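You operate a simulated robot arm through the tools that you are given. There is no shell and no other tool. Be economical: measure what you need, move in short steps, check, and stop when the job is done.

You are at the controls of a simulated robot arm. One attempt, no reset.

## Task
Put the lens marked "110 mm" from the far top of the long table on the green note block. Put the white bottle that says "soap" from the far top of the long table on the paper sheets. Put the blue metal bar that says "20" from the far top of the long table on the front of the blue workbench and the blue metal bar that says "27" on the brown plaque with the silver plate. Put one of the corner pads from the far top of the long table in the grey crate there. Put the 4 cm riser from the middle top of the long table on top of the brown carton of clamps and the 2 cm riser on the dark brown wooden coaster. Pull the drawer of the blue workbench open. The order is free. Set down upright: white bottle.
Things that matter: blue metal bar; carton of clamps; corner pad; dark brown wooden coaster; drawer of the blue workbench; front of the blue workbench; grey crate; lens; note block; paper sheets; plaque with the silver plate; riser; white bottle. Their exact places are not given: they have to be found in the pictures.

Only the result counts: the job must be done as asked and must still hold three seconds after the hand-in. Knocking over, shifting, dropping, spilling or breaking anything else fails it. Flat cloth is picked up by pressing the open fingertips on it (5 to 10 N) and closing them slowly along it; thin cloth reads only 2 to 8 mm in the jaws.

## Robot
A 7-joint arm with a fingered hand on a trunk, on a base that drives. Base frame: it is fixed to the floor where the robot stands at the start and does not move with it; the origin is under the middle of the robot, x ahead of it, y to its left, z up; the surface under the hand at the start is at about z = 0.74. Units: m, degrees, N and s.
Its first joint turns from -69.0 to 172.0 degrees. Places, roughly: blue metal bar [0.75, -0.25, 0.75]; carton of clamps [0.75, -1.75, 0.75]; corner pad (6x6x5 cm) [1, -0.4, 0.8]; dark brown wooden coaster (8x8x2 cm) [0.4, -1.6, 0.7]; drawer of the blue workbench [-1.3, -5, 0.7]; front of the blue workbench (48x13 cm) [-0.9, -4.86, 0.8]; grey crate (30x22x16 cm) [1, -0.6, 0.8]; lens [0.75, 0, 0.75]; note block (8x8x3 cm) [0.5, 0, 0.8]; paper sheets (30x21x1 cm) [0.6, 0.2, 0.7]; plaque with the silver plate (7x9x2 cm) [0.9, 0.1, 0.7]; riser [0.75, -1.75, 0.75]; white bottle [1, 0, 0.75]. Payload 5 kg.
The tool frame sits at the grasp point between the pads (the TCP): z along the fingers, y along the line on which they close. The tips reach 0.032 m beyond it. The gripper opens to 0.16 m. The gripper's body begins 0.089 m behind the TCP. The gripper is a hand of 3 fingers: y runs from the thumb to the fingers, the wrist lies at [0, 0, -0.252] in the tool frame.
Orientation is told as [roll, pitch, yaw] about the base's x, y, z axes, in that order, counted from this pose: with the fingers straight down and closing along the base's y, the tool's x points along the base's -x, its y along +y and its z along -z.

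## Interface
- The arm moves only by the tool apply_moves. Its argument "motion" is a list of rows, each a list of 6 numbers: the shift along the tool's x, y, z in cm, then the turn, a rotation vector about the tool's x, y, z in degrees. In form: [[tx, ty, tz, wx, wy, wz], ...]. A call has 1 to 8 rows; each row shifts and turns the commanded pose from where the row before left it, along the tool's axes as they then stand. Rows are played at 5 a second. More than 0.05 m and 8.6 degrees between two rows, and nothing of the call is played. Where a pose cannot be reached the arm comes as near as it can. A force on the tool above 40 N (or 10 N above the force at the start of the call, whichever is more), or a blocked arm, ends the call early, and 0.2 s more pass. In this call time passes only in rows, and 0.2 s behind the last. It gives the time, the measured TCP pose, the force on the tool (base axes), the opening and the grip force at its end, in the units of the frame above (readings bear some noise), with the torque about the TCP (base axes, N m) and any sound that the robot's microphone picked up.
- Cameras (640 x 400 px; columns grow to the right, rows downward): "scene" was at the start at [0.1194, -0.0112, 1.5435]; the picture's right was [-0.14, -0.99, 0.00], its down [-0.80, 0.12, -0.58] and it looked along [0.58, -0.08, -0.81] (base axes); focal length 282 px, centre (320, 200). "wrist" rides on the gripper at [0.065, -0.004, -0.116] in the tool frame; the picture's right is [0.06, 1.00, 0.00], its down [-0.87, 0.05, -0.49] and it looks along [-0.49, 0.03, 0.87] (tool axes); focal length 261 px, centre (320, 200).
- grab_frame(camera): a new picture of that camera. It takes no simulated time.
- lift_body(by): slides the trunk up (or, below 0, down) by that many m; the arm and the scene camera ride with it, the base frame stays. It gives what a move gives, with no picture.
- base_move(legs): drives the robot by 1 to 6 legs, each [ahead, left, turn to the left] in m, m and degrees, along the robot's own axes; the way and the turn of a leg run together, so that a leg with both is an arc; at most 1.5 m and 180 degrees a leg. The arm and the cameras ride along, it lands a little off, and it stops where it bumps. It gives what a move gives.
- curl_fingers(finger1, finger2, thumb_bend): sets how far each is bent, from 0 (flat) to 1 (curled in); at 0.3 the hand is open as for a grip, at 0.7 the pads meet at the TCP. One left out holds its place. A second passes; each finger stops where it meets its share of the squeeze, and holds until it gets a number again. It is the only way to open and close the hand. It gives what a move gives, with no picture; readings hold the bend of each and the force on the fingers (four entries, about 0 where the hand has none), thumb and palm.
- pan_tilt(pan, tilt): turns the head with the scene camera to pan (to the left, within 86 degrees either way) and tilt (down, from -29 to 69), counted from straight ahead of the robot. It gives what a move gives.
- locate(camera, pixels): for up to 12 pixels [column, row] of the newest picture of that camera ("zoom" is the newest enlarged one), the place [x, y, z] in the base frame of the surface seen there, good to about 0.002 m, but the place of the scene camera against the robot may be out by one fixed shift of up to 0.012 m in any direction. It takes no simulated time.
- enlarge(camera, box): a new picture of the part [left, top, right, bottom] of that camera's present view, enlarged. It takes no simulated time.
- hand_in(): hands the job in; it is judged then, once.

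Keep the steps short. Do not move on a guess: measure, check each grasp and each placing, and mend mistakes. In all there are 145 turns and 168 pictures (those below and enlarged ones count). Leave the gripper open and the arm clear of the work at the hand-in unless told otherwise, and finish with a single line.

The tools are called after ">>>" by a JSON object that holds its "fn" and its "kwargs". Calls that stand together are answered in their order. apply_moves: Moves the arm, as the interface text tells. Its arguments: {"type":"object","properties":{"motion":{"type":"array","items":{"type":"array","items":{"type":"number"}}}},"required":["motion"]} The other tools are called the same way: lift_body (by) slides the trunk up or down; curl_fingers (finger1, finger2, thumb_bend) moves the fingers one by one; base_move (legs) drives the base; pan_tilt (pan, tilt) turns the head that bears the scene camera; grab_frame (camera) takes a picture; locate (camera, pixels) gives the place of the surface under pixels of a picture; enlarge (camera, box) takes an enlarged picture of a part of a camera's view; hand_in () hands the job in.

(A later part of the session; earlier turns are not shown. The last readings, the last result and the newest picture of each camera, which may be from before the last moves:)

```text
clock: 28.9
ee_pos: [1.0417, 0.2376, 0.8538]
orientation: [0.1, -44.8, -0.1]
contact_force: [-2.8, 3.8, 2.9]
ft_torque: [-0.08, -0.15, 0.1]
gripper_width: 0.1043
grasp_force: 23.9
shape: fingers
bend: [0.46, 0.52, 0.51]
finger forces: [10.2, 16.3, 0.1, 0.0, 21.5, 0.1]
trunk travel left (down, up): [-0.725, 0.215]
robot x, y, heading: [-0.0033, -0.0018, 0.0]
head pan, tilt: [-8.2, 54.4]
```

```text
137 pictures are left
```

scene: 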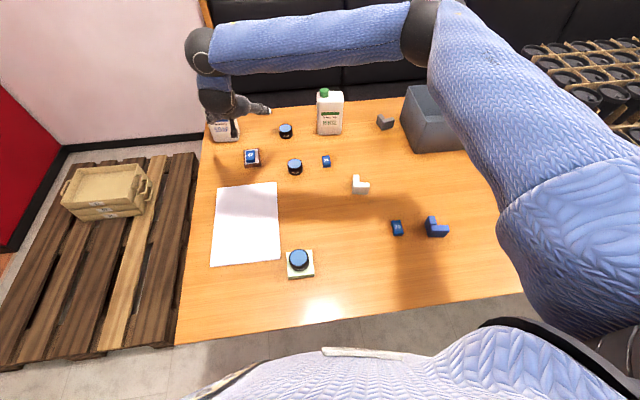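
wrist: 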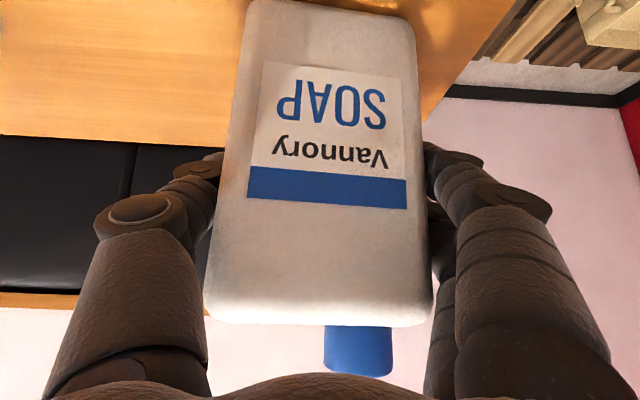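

Firm grip at 24 N. Lifting straight up.

>>> {"fn": "apply_moves", "kwargs": {"motion": [[-0.7, 0, -0.7, 0, 0, 0], [-1.4, 0, -1.4, 0, 0, 0], [-2.1, 0, -2.1, 0, 0, 0], [-2.1, 0, -2.1, 0, 0, 0]]}}

>>> {"fn": "grab_frame", "kwargs": {"camera": "wrist"}}

>>> {"fn": "grab_frame", "kwargs": {"camera": "scene"}}

```text
clock: 29.9
ee_pos: [1.0414, 0.237, 0.9394]
orientation: [0.0, -44.7, 0.0]
contact_force: [0.6, 0.0, -10.7]
ft_torque: [0.02, 0.19, -0.01]
gripper_width: 0.1046
grasp_force: 21.8
shape: fingers
bend: [0.46, 0.52, 0.51]
finger forces: [9.4, 12.5, 0.1, 0.1, 22.1, 0.0]
trunk travel left (down, up): [-0.725, 0.215]
robot x, y, heading: [0.0015, 0.0012, -0.0]
head pan, tilt: [-8.2, 54.4]
```

```text
136 pictures are left
```

wrist: 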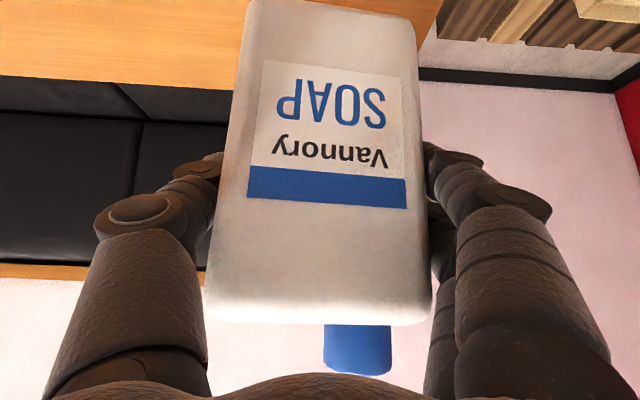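

```text
135 pictures are left
```

scene: 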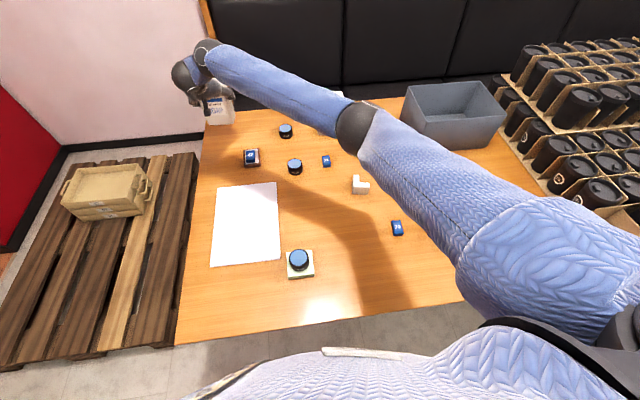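

It's held, weighing about 1.1 kg. Travelling back over the paper.

>>> {"fn": "apply_moves", "kwargs": {"motion": [[2.3, -0.6, -2.3, 0, 0, 0], [3.06, -0.83, -3.06, 0, 0, 0], [3.06, -0.83, -3.06, 0, 0, 0], [3.06, -0.83, -3.06, 0, 0, 0], [3.06, -0.83, -3.06, 0, 0, 0], [3.06, -0.83, -3.06, 0, 0, 0], [3.06, -0.83, -3.06, 0, 0, 0], [3.06, -0.83, -3.06, 0, 0, 0]]}}

>>> {"fn": "grab_frame", "kwargs": {"camera": "scene"}}

>>> {"fn": "grab_frame", "kwargs": {"camera": "wrist"}}

```text
clock: 31.7
ee_pos: [0.7082, 0.1722, 0.9408]
orientation: [-0.1, -44.8, 0.0]
contact_force: [-0.5, 0.1, -11.1]
ft_torque: [-0.02, 0.14, -0.01]
gripper_width: 0.1041
grasp_force: 20.3
shape: fingers
bend: [0.46, 0.52, 0.51]
finger forces: [9.2, 11.2, 0.1, 0.0, 20.8, 0.0]
trunk travel left (down, up): [-0.725, 0.215]
robot x, y, heading: [-0.0023, 0.0028, -0.3]
head pan, tilt: [-8.2, 54.4]
```

```text
134 pictures are left
```

scene: 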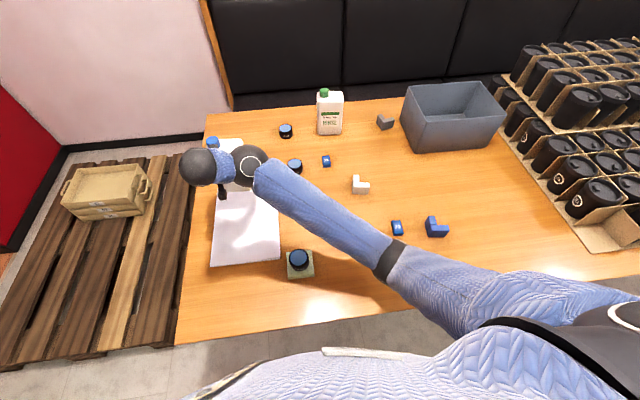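

```text
133 pictures are left
```

wrist: 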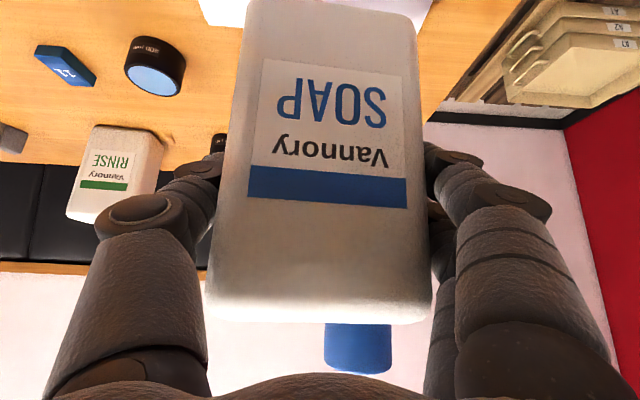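

>>> {"fn": "locate", "kwargs": {"camera": "scene", "pixels": [[386, 255], [350, 235], [397, 262], [430, 280], [250, 230], [245, 200], [230, 262], [275, 255], [220, 220], [277, 215]]}}

>>> {"fn": "apply_moves", "kwargs": {"motion": [[2.6, -0.9, -2.6, 0, 0, 0], [2.12, 0, 2.12, 0, 0, 0], [1.8, 0, 1.8, 0, 0, 0], [1.0, 0, 1.0, 0, 0, 0]]}}

>>> {"fn": "grab_frame", "kwargs": {"camera": "scene"}}

```text
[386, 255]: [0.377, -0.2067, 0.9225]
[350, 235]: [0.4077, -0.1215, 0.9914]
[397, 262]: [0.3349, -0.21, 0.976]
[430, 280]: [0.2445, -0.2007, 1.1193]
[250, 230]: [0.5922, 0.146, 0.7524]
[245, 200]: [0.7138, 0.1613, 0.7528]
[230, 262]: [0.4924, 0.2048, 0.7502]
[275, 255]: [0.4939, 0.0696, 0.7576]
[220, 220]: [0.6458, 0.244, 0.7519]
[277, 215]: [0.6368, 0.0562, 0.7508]
```

```text
clock: 32.7
ee_pos: [0.6722, 0.1624, 0.8737]
orientation: [0.0, -44.8, 0.0]
contact_force: [-0.5, 0.0, -11.8]
ft_torque: [-0.03, 0.18, -0.01]
gripper_width: 0.1039
grasp_force: 20.6
shape: fingers
bend: [0.46, 0.52, 0.51]
finger forces: [9.2, 11.3, 0.0, 0.1, 20.6, 0.0]
trunk travel left (down, up): [-0.725, 0.215]
robot x, y, heading: [0.0004, 0.0027, -0.2]
head pan, tilt: [-8.2, 54.4]
```

```text
132 pictures are left
```

scene: 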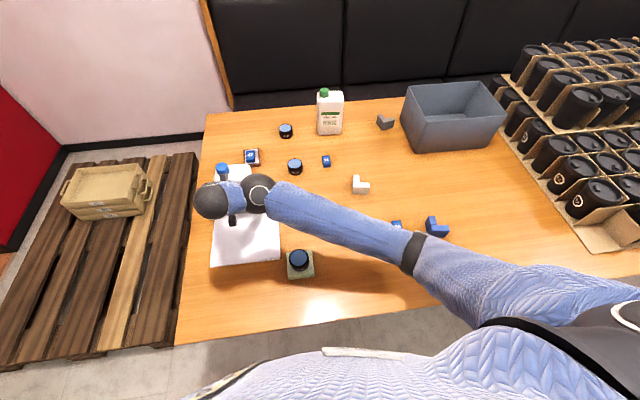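

>>> {"fn": "locate", "kwargs": {"camera": "scene", "pixels": [[408, 250], [404, 268], [412, 240], [420, 285], [340, 215], [221, 200]]}}

>>> {"fn": "apply_moves", "kwargs": {"motion": [[0.4, 0, 0.4, 0, 0, 0], [0.4, 0, 0.4, 0, 0, 0], [0.15, 0, 0.15, 0, 0, 0]]}}

```text
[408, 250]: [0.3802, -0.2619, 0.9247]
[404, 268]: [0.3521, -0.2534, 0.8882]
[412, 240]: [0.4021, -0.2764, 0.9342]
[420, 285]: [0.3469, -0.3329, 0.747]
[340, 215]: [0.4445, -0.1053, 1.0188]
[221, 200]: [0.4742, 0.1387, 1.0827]
```

```text
clock: 33.5
ee_pos: [0.6684, 0.1626, 0.8594]
orientation: [-0.1, -44.7, 0.0]
contact_force: [0.1, 0.8, -11.1]
ft_torque: [-0.03, 0.16, -0.01]
gripper_width: 0.1042
grasp_force: 19.9
shape: fingers
bend: [0.46, 0.52, 0.51]
finger forces: [9.2, 11.2, 0.1, 0.1, 20.6, 0.0]
trunk travel left (down, up): [-0.725, 0.215]
robot x, y, heading: [-0.001, 0.001, 0.2]
head pan, tilt: [-8.2, 54.4]
```

>>> {"fn": "apply_moves", "kwargs": {"motion": [[0.1, 0, 0.1, 0, 0, 0], [0.1, 0, 0.1, 0, 0, 0]]}}

```text
clock: 34.1
ee_pos: [0.6693, 0.1654, 0.858]
orientation: [0.0, -44.7, 0.0]
contact_force: [-1.0, -0.3, -4.1]
ft_torque: [0.04, 0.01, 0.05]
gripper_width: 0.1041
grasp_force: 21.0
shape: fingers
bend: [0.46, 0.52, 0.51]
finger forces: [9.2, 11.6, 0.0, 0.1, 20.9, 0.0]
trunk travel left (down, up): [-0.725, 0.215]
robot x, y, heading: [-0.0001, 0.0046, -0.1]
head pan, tilt: [-8.2, 54.4]
```

The load is dropping from -11 to -4 N, so it's touching. One more millimetre, then release.

>>> {"fn": "apply_moves", "kwargs": {"motion": [[0.08, 0, 0.08, 0, 0, 0]]}}

>>> {"fn": "curl_fingers", "kwargs": {"finger1": 0.3, "finger2": 0.36, "thumb_bend": 0.35}}

>>> {"fn": "grab_frame", "kwargs": {"camera": "wrist"}}

```text
clock: 34.5
ee_pos: [0.669, 0.1635, 0.8577]
orientation: [0.1, -44.8, 0.0]
contact_force: [-2.8, -0.1, 5.3]
ft_torque: [-0.05, -0.16, 0.02]
gripper_width: 0.1041
grasp_force: 22.2
shape: fingers
bend: [0.46, 0.52, 0.52]
finger forces: [9.2, 13.4, 0.0, 0.1, 21.5, 0.1]
trunk travel left (down, up): [-0.725, 0.215]
robot x, y, heading: [-0.0031, 0.0038, 0.1]
head pan, tilt: [-8.2, 54.4]
```

```text
clock: 35.5
ee_pos: [0.6685, 0.1639, 0.8565]
orientation: [0.0, -44.7, 0.0]
contact_force: [0.7, 1.4, -0.5]
ft_torque: [-0.03, -0.02, 0.0]
gripper_width: 0.1577
grasp_force: 0.1
shape: fingers
bend: [0.3, 0.36, 0.35]
finger forces: [0.0, 0.3, 0.0, 0.0, 0.0, 0.1]
trunk travel left (down, up): [-0.725, 0.215]
robot x, y, heading: [-0.0005, -0.002, -0.2]
head pan, tilt: [-8.2, 54.4]
```

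```text
131 pictures are left
```

wrist: 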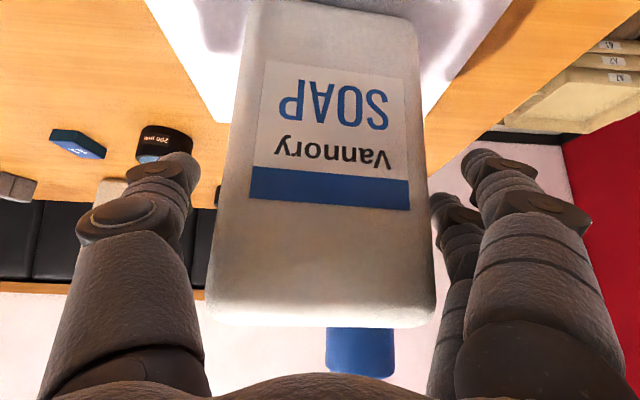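

One finger is still near the bottle, so I'll open fully and retract along the tool axis.

>>> {"fn": "curl_fingers", "kwargs": {"finger1": 0.25, "finger2": 0.25, "thumb_bend": 0.3}}

>>> {"fn": "apply_moves", "kwargs": {"motion": [[0, 0.3, -2, 0, 0, 0], [0, 0, -3, 0, 0, 0], [0, 0, -4, 0, 0, 0], [0, 0, -4, 0, 0, 0], [0, 0, -4, 0, 0, 0]]}}

>>> {"fn": "grab_frame", "kwargs": {"camera": "wrist"}}

>>> {"fn": "grab_frame", "kwargs": {"camera": "scene"}}

```text
clock: 36.5
ee_pos: [0.6689, 0.1643, 0.8568]
orientation: [0.1, -44.7, 0.0]
contact_force: [0.1, 0.5, 1.2]
ft_torque: [0.0, 0.0, 0.0]
gripper_width: 0.1739
grasp_force: 0.1
shape: fingers
bend: [0.25, 0.25, 0.3]
finger forces: [0.0, 0.1, 0.0, 0.0, 0.0, 0.0]
trunk travel left (down, up): [-0.725, 0.215]
robot x, y, heading: [-0.0007, -0.0022, -0.2]
head pan, tilt: [-8.2, 54.4]
```

```text
clock: 37.7
ee_pos: [0.5723, 0.1619, 0.9536]
orientation: [0.0, -44.7, 0.0]
contact_force: [0.0, -0.3, -1.0]
ft_torque: [-0.03, 0.01, -0.02]
gripper_width: 0.1744
grasp_force: 0.1
shape: fingers
bend: [0.25, 0.25, 0.3]
finger forces: [0.0, 0.1, 0.0, 0.0, 0.0, 0.0]
out of reach, approached as far as the arm can: row 5
trunk travel left (down, up): [-0.725, 0.215]
robot x, y, heading: [-0.0014, -0.0003, 0.2]
head pan, tilt: [-8.2, 54.4]
```

```text
130 pictures are left
```

wrist: 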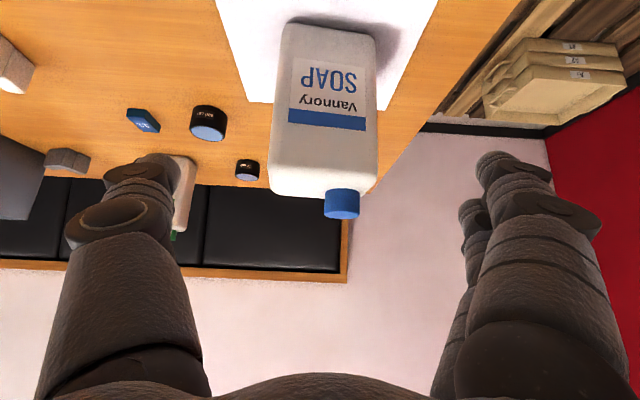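

```text
129 pictures are left
```

scene: 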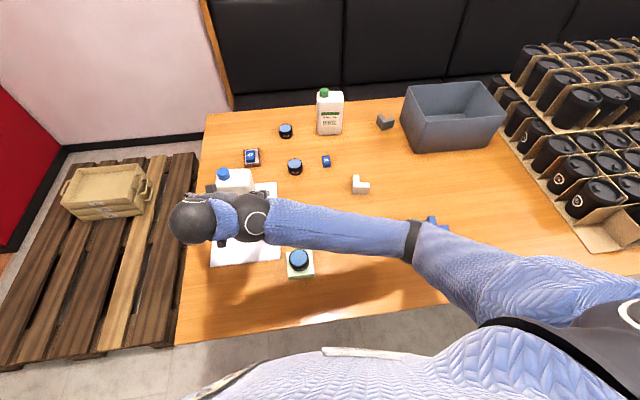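

The bottle stands upright on the paper. I'll raise and untilt the hand.

>>> {"fn": "apply_moves", "kwargs": {"motion": [[-2, 0, -2, 0, 0, 0], [-2, 0, -2, 0, 7.5, 0], [-2, 0, -2, 0, 7.5, 0], [0, 0, 0, 0, 7.5, 0], [0, 0, 0, 0, 7.5, 0], [0, 0, 0, 0, 7.5, 0], [0, 0, 0, 0, 7.3, 0]]}}

>>> {"fn": "grab_frame", "kwargs": {"camera": "scene"}}

```text
clock: 39.3
ee_pos: [0.5886, 0.0105, 0.8219]
orientation: [0.1, -15.7, -0.7]
contact_force: [-0.3, 0.1, 0.6]
ft_torque: [0.04, 0.03, 0.02]
gripper_width: 0.1745
grasp_force: 0.0
shape: fingers
bend: [0.25, 0.25, 0.3]
finger forces: [0.1, 0.0, 0.0, 0.0, 0.0, 0.1]
out of reach, approached as far as the arm can: row 1, 2, 3, 4, 5, 6, 7
trunk travel left (down, up): [-0.725, 0.215]
robot x, y, heading: [0.0003, 0.0049, 0.1]
head pan, tilt: [-8.2, 54.4]
```

```text
128 pictures are left
```

scene: 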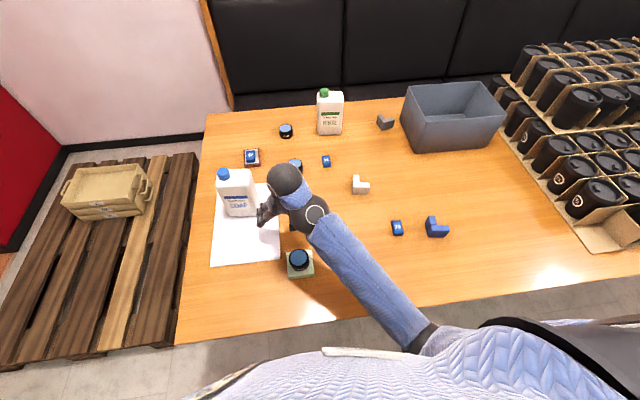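

The arm took an odd way near its limit, so I'll look before moving.

>>> {"fn": "grab_frame", "kwargs": {"camera": "wrist"}}

>>> {"fn": "enlarge", "kwargs": {"camera": "scene", "box": [200, 140, 360, 240]}}

```text
127 pictures are left
```

wrist: 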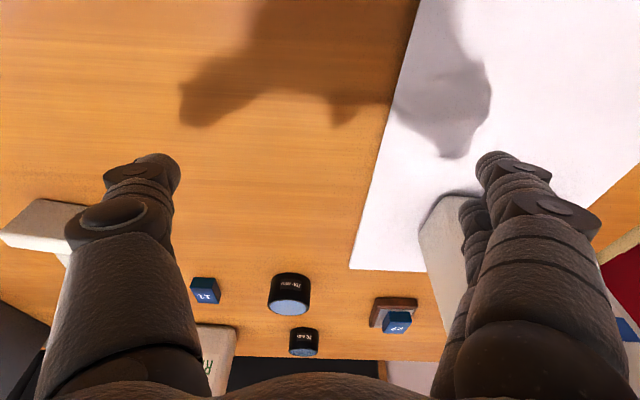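

```text
4.00 times, centred on (280, 190) of scene
```

zoom: 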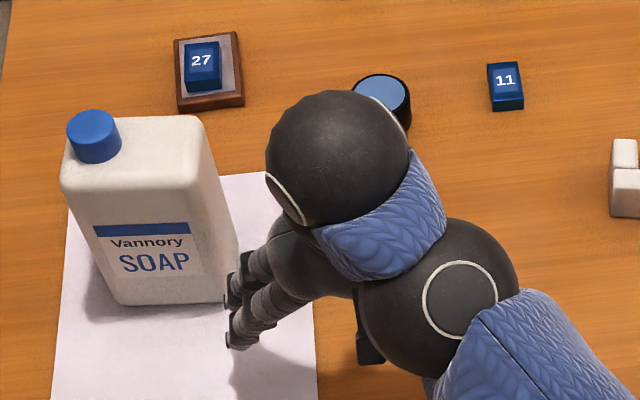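

The fingers are beside the bottle. Lifting the trunk raises the hand straight up, clear of everything.

>>> {"fn": "lift_body", "kwargs": {"by": 0.15}}

>>> {"fn": "grab_frame", "kwargs": {"camera": "scene"}}

```text
clock: 41.1
ee_pos: [0.5881, 0.011, 0.9717]
orientation: [0.2, -15.7, -0.7]
contact_force: [0.5, 0.2, 0.5]
ft_torque: [0.04, 0.0, 0.03]
gripper_width: 0.1744
grasp_force: 0.1
shape: fingers
bend: [0.25, 0.25, 0.3]
finger forces: [0.0, 0.0, 0.0, 0.0, 0.1, 0.1]
trunk travel left (down, up): [-0.875, 0.065]
robot x, y, heading: [0.0015, 0.0004, 0.1]
head pan, tilt: [-8.2, 54.4]
```

```text
125 pictures are left
```

scene: 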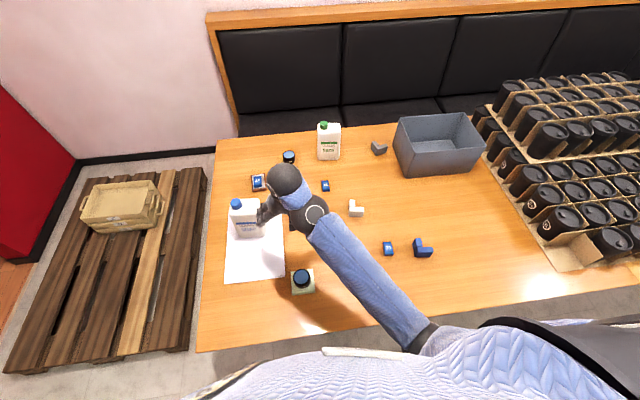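

The bottle is undisturbed. Small test move away (-y) to see where the commanded pose is.

>>> {"fn": "apply_moves", "kwargs": {"motion": [[0, -2, 0, 0, 0, 0]]}}

```text
clock: 41.5
ee_pos: [0.5879, -0.0107, 0.9717]
orientation: [0.1, -15.7, -0.8]
contact_force: [0.0, -0.5, -0.3]
ft_torque: [-0.02, -0.02, 0.03]
gripper_width: 0.1746
grasp_force: 0.1
shape: fingers
bend: [0.25, 0.25, 0.3]
finger forces: [0.0, 0.1, 0.0, 0.1, 0.1, 0.0]
trunk travel left (down, up): [-0.875, 0.065]
robot x, y, heading: [-0.0025, 0.0049, -0.1]
head pan, tilt: [-8.2, 54.4]
```

The commanded pose follows the measured one. I'll untilt and look around to the right for planning.

>>> {"fn": "apply_moves", "kwargs": {"motion": [[0, -3, 0, 0, 7.8, 0], [0, -3, 0, 0, 7.8, 0.7]]}}

>>> {"fn": "pan_tilt", "kwargs": {"pan": -60, "tilt": 30}}

>>> {"fn": "grab_frame", "kwargs": {"camera": "scene"}}

>>> {"fn": "pan_tilt", "kwargs": {"pan": -86, "tilt": 15}}

>>> {"fn": "grab_frame", "kwargs": {"camera": "scene"}}

```text
clock: 42.1
ee_pos: [0.5587, -0.0592, 0.9308]
orientation: [0.1, -10.6, -1.0]
contact_force: [-0.9, 0.3, -0.7]
ft_torque: [-0.01, 0.02, 0.02]
gripper_width: 0.1744
grasp_force: 0.1
shape: fingers
bend: [0.25, 0.25, 0.3]
finger forces: [0.0, 0.0, 0.0, 0.0, 0.0, 0.0]
out of reach, approached as far as the arm can: row 1, 2
trunk travel left (down, up): [-0.875, 0.065]
robot x, y, heading: [-0.0032, 0.0023, 0.1]
head pan, tilt: [-8.2, 54.4]
```

```text
clock: 43.3
ee_pos: [0.558, -0.0577, 0.9327]
orientation: [0.1, -10.5, -1.0]
contact_force: [0.1, -0.3, -0.7]
ft_torque: [0.0, 0.03, 0.05]
gripper_width: 0.1743
grasp_force: 0.1
shape: fingers
bend: [0.25, 0.25, 0.3]
finger forces: [0.0, 0.1, 0.0, 0.1, 0.0, 0.1]
trunk travel left (down, up): [-0.875, 0.065]
robot x, y, heading: [-0.0015, -0.0019, 0.1]
head pan, tilt: [-60.0, 30.0]
```

```text
124 pictures are left
```

scene: 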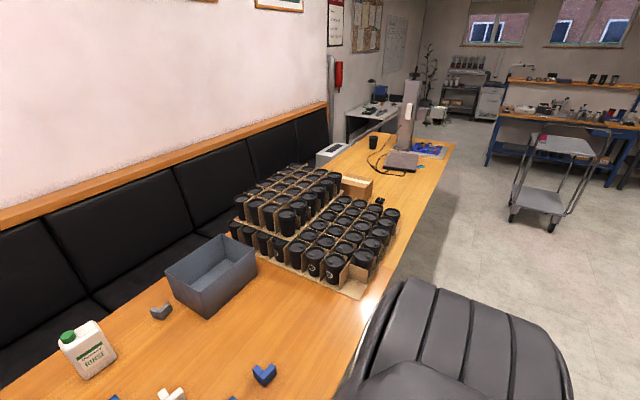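

```text
clock: 44.2
ee_pos: [0.5572, -0.0576, 0.9305]
orientation: [0.1, -10.5, -1.0]
contact_force: [0.3, 0.8, 0.1]
ft_torque: [0.0, 0.0, 0.0]
gripper_width: 0.1746
grasp_force: 0.0
shape: fingers
bend: [0.25, 0.25, 0.3]
finger forces: [0.0, 0.0, 0.0, 0.0, 0.0, 0.1]
trunk travel left (down, up): [-0.875, 0.065]
robot x, y, heading: [-0.0013, -0.0014, 0.4]
head pan, tilt: [-85.9, 15.0]
```

```text
123 pictures are left
```

scene: 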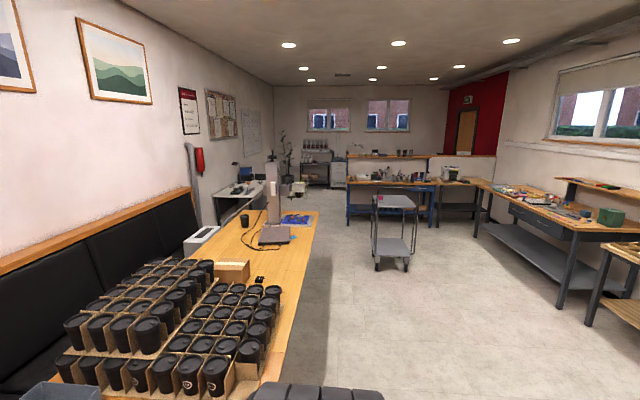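

>>> {"fn": "pan_tilt", "kwargs": {"pan": -60, "tilt": 50}}

>>> {"fn": "grab_frame", "kwargs": {"camera": "scene"}}

>>> {"fn": "locate", "kwargs": {"camera": "scene", "pixels": [[420, 270], [520, 250], [350, 330], [400, 350], [600, 300], [560, 380], [470, 200], [320, 230], [180, 150], [150, 190], [230, 130], [200, 180]]}}

```text
clock: 45.2
ee_pos: [0.5577, -0.0584, 0.9321]
orientation: [0.1, -10.5, -1.1]
contact_force: [-0.4, 0.8, 0.2]
ft_torque: [-0.04, 0.0, -0.04]
gripper_width: 0.1746
grasp_force: 0.1
shape: fingers
bend: [0.25, 0.25, 0.3]
finger forces: [0.1, 0.1, 0.0, 0.0, 0.1, 0.0]
trunk travel left (down, up): [-0.875, 0.065]
robot x, y, heading: [0.0033, -0.0016, -0.0]
head pan, tilt: [-60.0, 50.0]
```

```text
122 pictures are left
```

scene: 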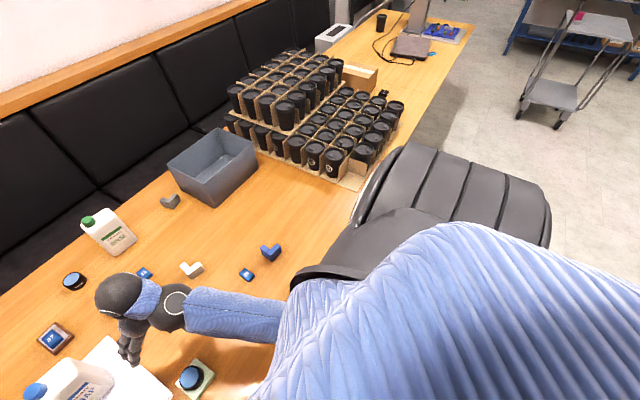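

```text
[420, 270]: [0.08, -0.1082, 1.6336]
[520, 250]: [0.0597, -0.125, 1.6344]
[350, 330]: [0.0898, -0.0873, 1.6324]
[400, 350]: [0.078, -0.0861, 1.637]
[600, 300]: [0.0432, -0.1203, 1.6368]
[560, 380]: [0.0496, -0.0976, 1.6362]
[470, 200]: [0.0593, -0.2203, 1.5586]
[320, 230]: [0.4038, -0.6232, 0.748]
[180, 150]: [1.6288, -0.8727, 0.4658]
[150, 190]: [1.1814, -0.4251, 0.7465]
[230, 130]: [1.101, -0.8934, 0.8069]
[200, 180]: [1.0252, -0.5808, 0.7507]
```

That black shape is the robot's own shoulder, and the floor is free. The wrist is near a joint limit close in, so I'll move outward and then straighten it.

>>> {"fn": "apply_moves", "kwargs": {"motion": [[-3, -3, -2, 0, 0, 0], [-3, -3, -1, 0, 0, 0], [-3, -3, 0, 0, 0, 0], [-3, -3, 0, 0, 3.5, 0], [-3, -3, 0, 0, 3.5, 0], [-1, -3, 0, 0, 3.5, 1]]}}

>>> {"fn": "pan_tilt", "kwargs": {"pan": -25, "tilt": 55}}

>>> {"fn": "grab_frame", "kwargs": {"camera": "scene"}}

```text
clock: 46.6
ee_pos: [0.5716, -0.2192, 0.8499]
orientation: [0.1, -0.2, -1.9]
contact_force: [0.4, -0.2, -0.2]
ft_torque: [0.02, -0.01, 0.01]
gripper_width: 0.1743
grasp_force: 0.1
shape: fingers
bend: [0.25, 0.25, 0.3]
finger forces: [0.1, 0.0, 0.0, 0.0, 0.0, 0.1]
out of reach, approached as far as the arm can: row 1, 2, 4, 5, 6
trunk travel left (down, up): [-0.875, 0.065]
robot x, y, heading: [0.0008, 0.0009, 0.1]
head pan, tilt: [-60.0, 50.0]
```

```text
clock: 47.6
ee_pos: [0.5709, -0.2199, 0.8506]
orientation: [0.1, -0.1, -2.0]
contact_force: [0.4, -0.7, -0.1]
ft_torque: [-0.01, 0.02, 0.01]
gripper_width: 0.1745
grasp_force: 0.1
shape: fingers
bend: [0.25, 0.25, 0.3]
finger forces: [0.0, 0.0, 0.0, 0.1, 0.0, 0.0]
trunk travel left (down, up): [-0.875, 0.065]
robot x, y, heading: [0.0013, 0.0004, -0.1]
head pan, tilt: [-25.0, 55.0]
```

```text
121 pictures are left
```

scene: 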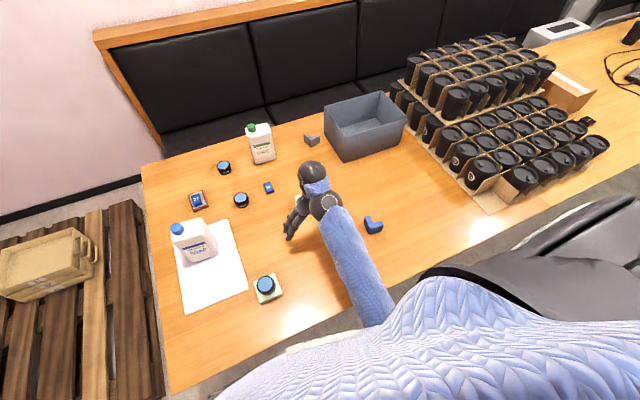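

>>> {"fn": "apply_moves", "kwargs": {"motion": [[-3, 0, -1, 0, 0, 0], [-4, 0, -1, 0, 0, 0], [-4, 0, -1, 0, 0, 0], [-4, 0, -1, 0, 0, 0]]}}

>>> {"fn": "grab_frame", "kwargs": {"camera": "scene"}}

```text
clock: 48.6
ee_pos: [0.7155, -0.2238, 0.8788]
orientation: [0.1, 0.0, -2.0]
contact_force: [0.4, -1.4, -0.5]
ft_torque: [-0.01, 0.02, -0.03]
gripper_width: 0.1744
grasp_force: 0.1
shape: fingers
bend: [0.25, 0.25, 0.3]
finger forces: [0.0, 0.1, 0.0, 0.0, 0.1, 0.0]
out of reach, approached as far as the arm can: row 2
trunk travel left (down, up): [-0.875, 0.065]
robot x, y, heading: [-0.002, 0.0, -0.0]
head pan, tilt: [-25.0, 55.0]
```

```text
120 pictures are left
```

scene: 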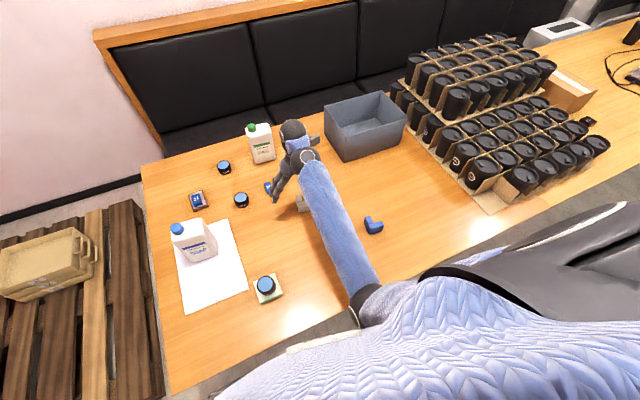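

>>> {"fn": "apply_moves", "kwargs": {"motion": [[0, 0, -4, 0, 0, 2], [0, 0, -4, 0, 0, 0], [0, 0, -4, 0, 0, 0], [0, 0, -4, 0, 0, 0], [0, 0, -4, 0, 0, 0]]}}

>>> {"fn": "grab_frame", "kwargs": {"camera": "scene"}}

```text
clock: 49.8
ee_pos: [0.7043, -0.2286, 0.8773]
orientation: [0.2, -0.1, -4.0]
contact_force: [-0.1, 1.0, -0.6]
ft_torque: [-0.02, -0.02, 0.05]
gripper_width: 0.1741
grasp_force: 0.0
shape: fingers
bend: [0.25, 0.25, 0.3]
finger forces: [0.0, 0.1, 0.0, 0.0, 0.0, 0.0]
out of reach, approached as far as the arm can: row 1, 2, 3, 4, 5
trunk travel left (down, up): [-0.875, 0.065]
robot x, y, heading: [-0.0001, 0.0027, -0.1]
head pan, tilt: [-25.0, 55.0]
```

```text
119 pictures are left
```

scene: 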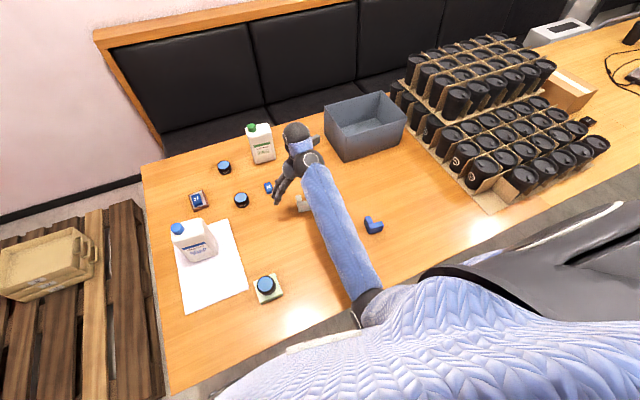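

Yaw is at -4° and going up is blocked in this elbow-down posture. I'll extend outward, which should straighten the elbow, then go up.

>>> {"fn": "apply_moves", "kwargs": {"motion": [[-3, -1, 0, 0, 0, -4], [-4, -1.5, 0, 0, 0, 0], [-4, -1.5, 0, 0, 0, 0], [-4, -1.5, 0, 0, 0, 0], [-4, -1.5, 0, 0, 0, 0]]}}

>>> {"fn": "apply_moves", "kwargs": {"motion": [[0, 0, -3, 0, 0, 0], [0, 0, -3, 0, 0, 0], [0, 0, -3, 0, 0, 0]]}}

>>> {"fn": "grab_frame", "kwargs": {"camera": "scene"}}

```text
clock: 51.0
ee_pos: [0.8935, -0.3035, 0.8774]
orientation: [0.2, 0.1, 0.0]
contact_force: [0.5, -0.2, 0.1]
ft_torque: [0.01, 0.01, -0.02]
gripper_width: 0.1744
grasp_force: 0.0
shape: fingers
bend: [0.25, 0.25, 0.3]
finger forces: [0.0, 0.0, 0.1, 0.0, 0.1, 0.0]
trunk travel left (down, up): [-0.875, 0.065]
robot x, y, heading: [0.0015, -0.0034, -0.1]
head pan, tilt: [-25.0, 55.0]
```

```text
clock: 51.8
ee_pos: [0.8926, -0.3028, 0.9683]
orientation: [0.1, 0.0, 0.1]
contact_force: [0.0, 0.0, -0.2]
ft_torque: [-0.03, -0.05, 0.0]
gripper_width: 0.1743
grasp_force: 0.0
shape: fingers
bend: [0.25, 0.25, 0.3]
finger forces: [0.0, 0.1, 0.1, 0.0, 0.0, 0.0]
trunk travel left (down, up): [-0.875, 0.065]
robot x, y, heading: [0.0008, -0.0, 0.0]
head pan, tilt: [-25.0, 55.0]
```

```text
118 pictures are left
```

scene: 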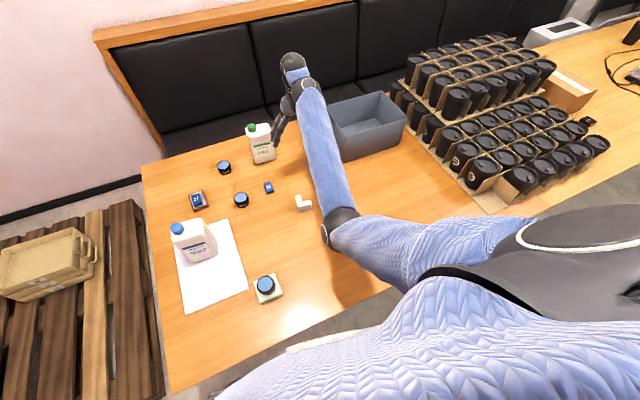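

>>> {"fn": "apply_moves", "kwargs": {"motion": [[0, 0, -4, 0, 0, 0], [0, 0, -4, 0, 0, 0], [0, 0, -4, 0, 0, 0], [0, 0, -4, 0, 0, 0]]}}

>>> {"fn": "grab_frame", "kwargs": {"camera": "scene"}}

```text
clock: 52.8
ee_pos: [0.8913, -0.3026, 0.969]
orientation: [0.1, -0.1, 0.0]
contact_force: [0.9, 0.0, 0.1]
ft_torque: [0.02, 0.0, -0.02]
gripper_width: 0.1746
grasp_force: 0.2
shape: fingers
bend: [0.25, 0.25, 0.3]
finger forces: [0.0, 0.0, 0.0, 0.0, 0.0, 0.0]
out of reach, approached as far as the arm can: row 1, 2, 3, 4
trunk travel left (down, up): [-0.875, 0.065]
robot x, y, heading: [-0.0002, 0.0025, 0.0]
head pan, tilt: [-25.0, 55.0]
```

```text
117 pictures are left
```

scene: 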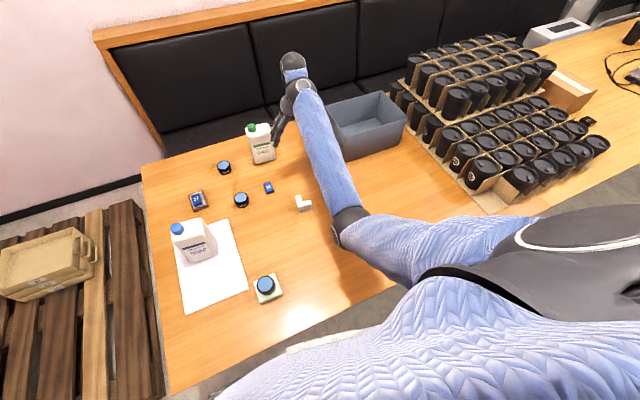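

I'll test whether yaw frees the limit: turn +40°, then go up.

>>> {"fn": "apply_moves", "kwargs": {"motion": [[0, 0, 0, 0, 0, -8], [0, 0, 0, 0, 0, -8], [0, 0, 0, 0, 0, -8], [0, 0, 0, 0, 0, -8], [0, 0, 0, 0, 0, -8], [0, 0, -4, 0, 0, 0], [0, 0, -4, 0, 0, 0], [0, 0, -4, 0, 0, 0]]}}

>>> {"fn": "grab_frame", "kwargs": {"camera": "scene"}}

```text
clock: 54.6
ee_pos: [0.8897, -0.3024, 0.9699]
orientation: [0.0, -0.2, 40.1]
contact_force: [0.8, 0.3, 0.3]
ft_torque: [-0.01, 0.02, 0.01]
gripper_width: 0.1745
grasp_force: 0.0
shape: fingers
bend: [0.25, 0.25, 0.3]
finger forces: [0.0, 0.0, 0.0, 0.0, 0.1, 0.1]
out of reach, approached as far as the arm can: row 6, 7, 8
trunk travel left (down, up): [-0.875, 0.065]
robot x, y, heading: [-0.0019, 0.0048, 0.1]
head pan, tilt: [-25.0, 55.0]
```

```text
116 pictures are left
```

scene: 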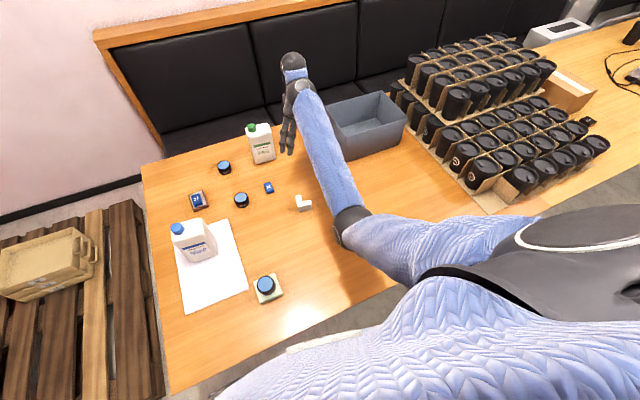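

Yaw doesn't help, because the limit is the wrist bend. I'll try flipping the elbow: turn yaw back, tilt forward and go high.

>>> {"fn": "apply_moves", "kwargs": {"motion": [[0, 0, 0, 0, 0, 8], [0, 0, 0, 0, 0, 8], [0, 0, 0, 0, 0, 8], [0, 0, 0, 0, 0, 8], [0, 0, 0, 0, 0, 8], [0, 0, 0, 0, -8, 0], [0, 0, 0, 0, -8, 0], [0, 0, 0, 0, -8, 0]]}}

>>> {"fn": "apply_moves", "kwargs": {"motion": [[0, 0, 0, 0, -8, 0], [0, 0, 0, 0, -8, 0], [-3, 0, -3, 0, 0, 0], [-3, 0, -3, 0, 0, 0], [-3, 0, -3, 0, 0, 0], [-3, 0, -3, 0, 0, 0], [-3, 0, -3, 0, 0, 0], [-3, 0, -3, 0, 0, 0]]}}

>>> {"fn": "grab_frame", "kwargs": {"camera": "scene"}}

```text
clock: 56.4
ee_pos: [0.8889, -0.3028, 0.9705]
orientation: [0.0, -24.2, 0.0]
contact_force: [0.7, -0.8, 0.1]
ft_torque: [0.01, 0.0, -0.02]
gripper_width: 0.1743
grasp_force: 0.0
shape: fingers
bend: [0.25, 0.25, 0.3]
finger forces: [0.0, 0.0, 0.1, 0.0, 0.1, 0.0]
trunk travel left (down, up): [-0.875, 0.065]
robot x, y, heading: [0.0001, -0.0005, -0.1]
head pan, tilt: [-25.0, 55.0]
```

```text
clock: 58.2
ee_pos: [0.912, -0.3035, 1.2238]
orientation: [0.3, -40.0, -0.1]
contact_force: [1.0, -0.9, 0.1]
ft_torque: [0.0, -0.02, -0.02]
gripper_width: 0.1744
grasp_force: 0.1
shape: fingers
bend: [0.25, 0.25, 0.3]
finger forces: [0.0, 0.0, 0.1, 0.0, 0.0, 0.0]
trunk travel left (down, up): [-0.875, 0.065]
robot x, y, heading: [0.0034, 0.0007, -0.0]
head pan, tilt: [-25.0, 55.0]
```

```text
115 pictures are left
```

scene: 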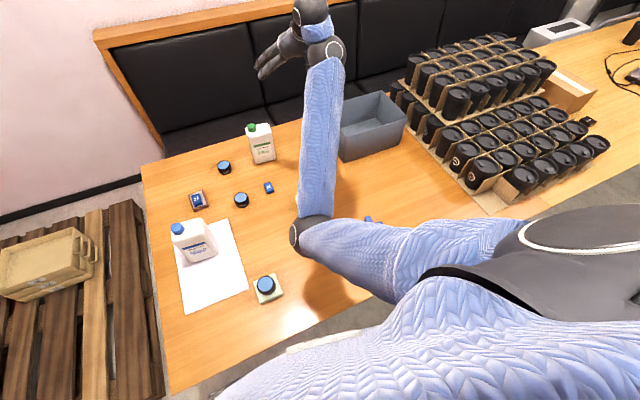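

The elbow stays low, which is workable with the trunk raised and slight tilts. I'll use the grey pad next to the crate. Driving right 0.42 m with the hand high.

>>> {"fn": "base_move", "kwargs": {"legs": [[0, -0.42, 0]]}}

>>> {"fn": "pan_tilt", "kwargs": {"pan": -5, "tilt": 50}}

>>> {"fn": "grab_frame", "kwargs": {"camera": "scene"}}

>>> {"fn": "grab_frame", "kwargs": {"camera": "wrist"}}

```text
clock: 60.8
ee_pos: [0.9124, -0.7293, 1.2235]
orientation: [0.2, -40.0, 0.0]
contact_force: [-0.1, 0.5, -0.1]
ft_torque: [0.01, -0.04, 0.01]
gripper_width: 0.1745
grasp_force: 0.0
shape: fingers
bend: [0.25, 0.25, 0.3]
finger forces: [0.0, 0.0, 0.0, 0.0, 0.1, 0.0]
trunk travel left (down, up): [-0.875, 0.065]
robot x, y, heading: [-0.005, -0.4241, -0.2]
head pan, tilt: [-25.0, 55.0]
```

```text
clock: 61.6
ee_pos: [0.9116, -0.7279, 1.2238]
orientation: [0.3, -40.0, -0.2]
contact_force: [-0.1, -0.7, 0.6]
ft_torque: [0.05, 0.04, -0.01]
gripper_width: 0.1743
grasp_force: 0.0
shape: fingers
bend: [0.25, 0.25, 0.3]
finger forces: [0.0, 0.0, 0.0, 0.1, 0.1, 0.1]
trunk travel left (down, up): [-0.875, 0.065]
robot x, y, heading: [-0.001, -0.4234, -0.1]
head pan, tilt: [-5.0, 50.0]
```

```text
114 pictures are left
```

scene: 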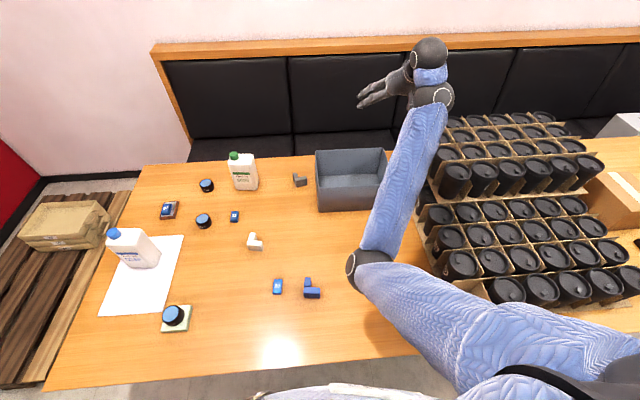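

```text
113 pictures are left
```

wrist: 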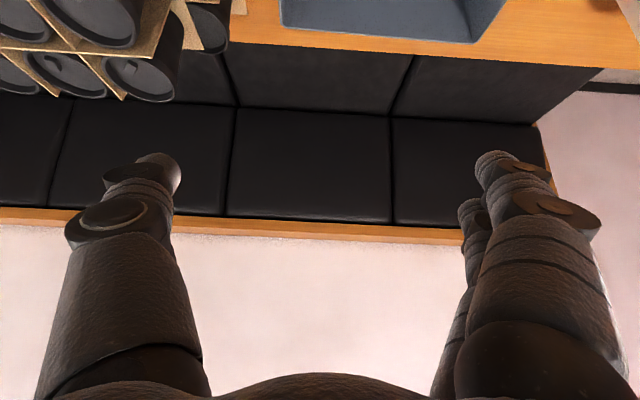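

>>> {"fn": "apply_moves", "kwargs": {"motion": [[0, 4.4, 0, 0, 0, 0], [0, 4.4, 0, 0, 0, 0], [0, 4.4, 0, 0, 0, 0], [0, 4.4, 0, 0, 0, 0], [0, 4.4, 0, 0, 0, 0], [0, 4.4, 0, 0, 0, 0], [0, 4.4, 0, 0, 0, 0]]}}

>>> {"fn": "apply_moves", "kwargs": {"motion": [[2.5, 0, 3, 0, 0, 0], [2.5, 0, 3, 0, 0, 0], [2.5, 0, 3, 0, 0, 0], [2.5, 0, 3, 0, 0, 0], [2.5, 0, 3, 0, 0, 0], [2.5, 0, 3, 0, 0, 0], [0, 0, 0, 0, 8, 0], [0, 0, 0, 0, 8, 0]]}}

>>> {"fn": "grab_frame", "kwargs": {"camera": "wrist"}}

>>> {"fn": "enlarge", "kwargs": {"camera": "scene", "box": [260, 130, 420, 230]}}

```text
clock: 63.2
ee_pos: [0.9096, -0.4195, 1.2242]
orientation: [0.1, -40.0, -0.1]
contact_force: [-0.3, 1.0, -0.5]
ft_torque: [0.01, -0.02, 0.04]
gripper_width: 0.1744
grasp_force: 0.0
shape: fingers
bend: [0.25, 0.25, 0.3]
finger forces: [0.1, 0.0, 0.0, 0.0, 0.0, 0.0]
trunk travel left (down, up): [-0.875, 0.065]
robot x, y, heading: [-0.003, -0.4267, -0.1]
head pan, tilt: [-5.0, 50.0]
```

```text
clock: 65.0
ee_pos: [0.9123, -0.42, 0.9886]
orientation: [0.2, -23.9, -0.2]
contact_force: [-0.4, -0.4, -0.1]
ft_torque: [0.05, 0.03, -0.02]
gripper_width: 0.1745
grasp_force: 0.1
shape: fingers
bend: [0.25, 0.25, 0.3]
finger forces: [0.1, 0.0, 0.1, 0.0, 0.0, 0.0]
trunk travel left (down, up): [-0.875, 0.065]
robot x, y, heading: [0.0017, -0.4278, -0.1]
head pan, tilt: [-5.0, 50.0]
```

```text
112 pictures are left
```

wrist: 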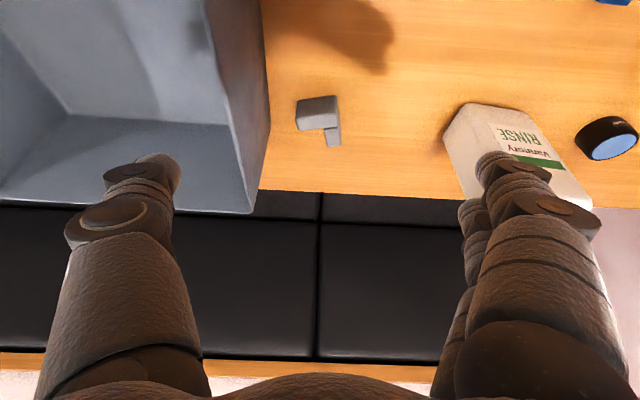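

```text
4.00 times, centred on (340, 180) of scene
```

zoom: 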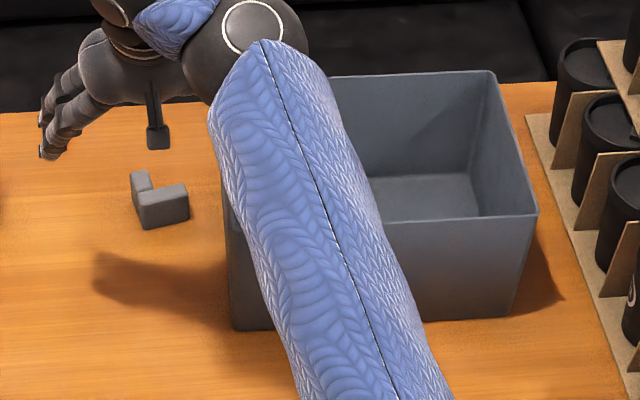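

>>> {"fn": "locate", "kwargs": {"camera": "wrist", "pixels": [[300, 103], [335, 100], [300, 127], [336, 125], [338, 143], [330, 130], [264, 30], [265, 110], [245, 200], [465, 110], [318, 110], [320, 80]]}}

>>> {"fn": "enlarge", "kwargs": {"camera": "wrist", "box": [240, 70, 400, 170]}}

```text
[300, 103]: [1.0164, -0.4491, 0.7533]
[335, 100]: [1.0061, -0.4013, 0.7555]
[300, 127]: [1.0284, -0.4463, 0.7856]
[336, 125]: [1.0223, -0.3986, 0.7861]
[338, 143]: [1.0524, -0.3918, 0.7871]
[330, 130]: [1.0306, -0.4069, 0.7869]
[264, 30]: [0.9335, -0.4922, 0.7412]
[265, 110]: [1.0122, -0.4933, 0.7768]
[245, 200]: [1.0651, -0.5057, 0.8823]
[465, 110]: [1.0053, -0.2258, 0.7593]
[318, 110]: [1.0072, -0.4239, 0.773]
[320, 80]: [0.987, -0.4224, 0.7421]
```

```text
4.00 times, centred on (320, 120) of wrist
```

zoom: 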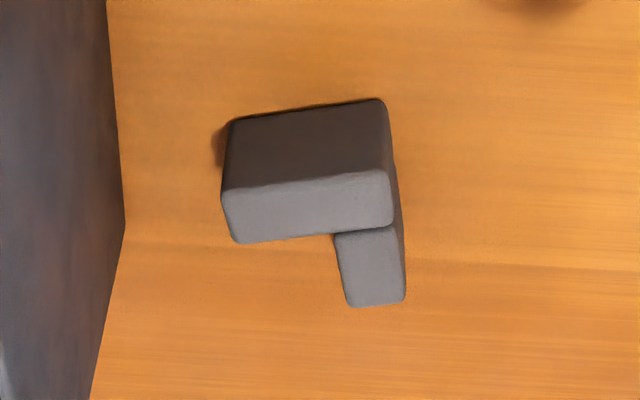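

The grey pad is too near the crate wall for the hand. The white pad at (0.69,-0.23) stands free, so I'll go above that.

>>> {"fn": "apply_moves", "kwargs": {"motion": [[3.3, 2.7, -0.37, 0, 0, 0], [3.3, 2.7, -0.37, 0, 0, 0], [3.3, 2.7, -0.37, 0, 0, 0], [3.3, 2.7, -0.37, 0, 0, 0], [3.3, 2.7, -0.37, 0, 0, 0], [3.3, 2.7, -0.37, 0, 0, 0], [3.1, 2.7, -0.37, 0, 0, 0]]}}

>>> {"fn": "grab_frame", "kwargs": {"camera": "wrist"}}

>>> {"fn": "grab_frame", "kwargs": {"camera": "scene"}}

```text
clock: 66.6
ee_pos: [0.6933, -0.2295, 0.923]
orientation: [0.1, -24.0, -0.1]
contact_force: [-0.7, 0.1, -0.4]
ft_torque: [-0.04, -0.04, 0.03]
gripper_width: 0.1743
grasp_force: 0.1
shape: fingers
bend: [0.25, 0.25, 0.3]
finger forces: [0.0, 0.0, 0.0, 0.0, 0.0, 0.0]
trunk travel left (down, up): [-0.875, 0.065]
robot x, y, heading: [-0.0027, -0.4239, 0.3]
head pan, tilt: [-5.0, 50.0]
```

```text
109 pictures are left
```

wrist: 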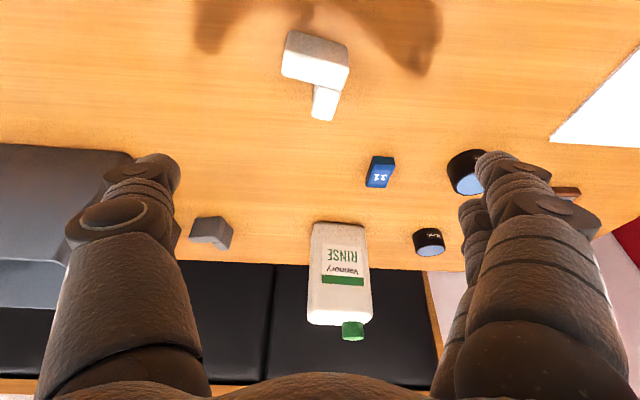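

```text
108 pictures are left
```

scene: 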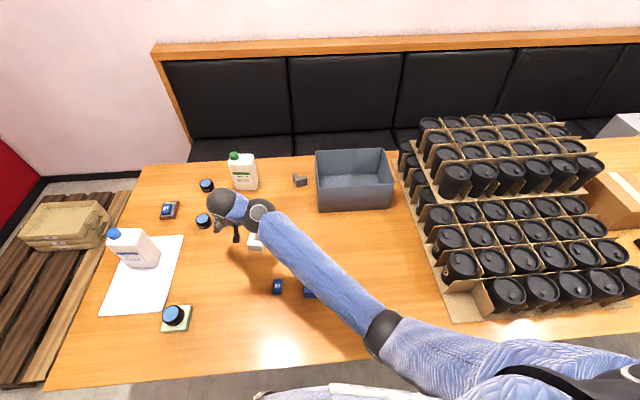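

Good view. I'll measure the white pad and the crate.

>>> {"fn": "enlarge", "kwargs": {"camera": "wrist", "box": [240, 20, 400, 120]}}

>>> {"fn": "locate", "kwargs": {"camera": "wrist", "pixels": [[287, 55], [347, 68], [283, 74], [345, 88], [314, 62], [316, 117], [333, 119], [318, 90], [338, 93]]}}

>>> {"fn": "locate", "kwargs": {"camera": "scene", "pixels": [[316, 151], [386, 150], [393, 182], [320, 186], [320, 211], [390, 208], [330, 183], [355, 180], [383, 180], [355, 160], [352, 172], [385, 173]]}}

```text
4.00 times, centred on (320, 70) of wrist
```

zoom: 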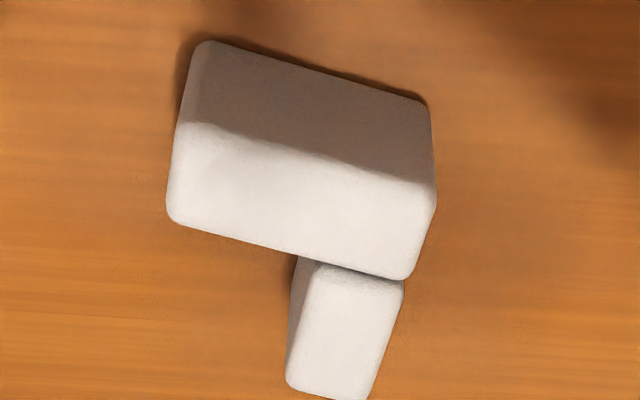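

```text
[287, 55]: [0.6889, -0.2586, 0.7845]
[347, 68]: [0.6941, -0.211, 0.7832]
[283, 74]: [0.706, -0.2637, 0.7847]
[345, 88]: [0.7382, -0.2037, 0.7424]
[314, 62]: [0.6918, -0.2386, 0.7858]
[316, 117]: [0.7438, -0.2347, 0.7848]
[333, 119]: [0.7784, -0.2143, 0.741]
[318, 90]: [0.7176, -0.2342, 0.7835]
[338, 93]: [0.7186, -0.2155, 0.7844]
```

```text
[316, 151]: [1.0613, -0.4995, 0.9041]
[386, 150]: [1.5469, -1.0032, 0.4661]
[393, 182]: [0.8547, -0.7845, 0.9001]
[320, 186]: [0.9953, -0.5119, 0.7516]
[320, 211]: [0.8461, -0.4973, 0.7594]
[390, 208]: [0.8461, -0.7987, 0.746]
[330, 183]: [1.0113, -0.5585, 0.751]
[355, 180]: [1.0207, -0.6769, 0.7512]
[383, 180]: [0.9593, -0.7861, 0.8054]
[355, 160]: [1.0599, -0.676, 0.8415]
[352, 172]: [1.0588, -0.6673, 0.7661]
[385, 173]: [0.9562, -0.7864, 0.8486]
```

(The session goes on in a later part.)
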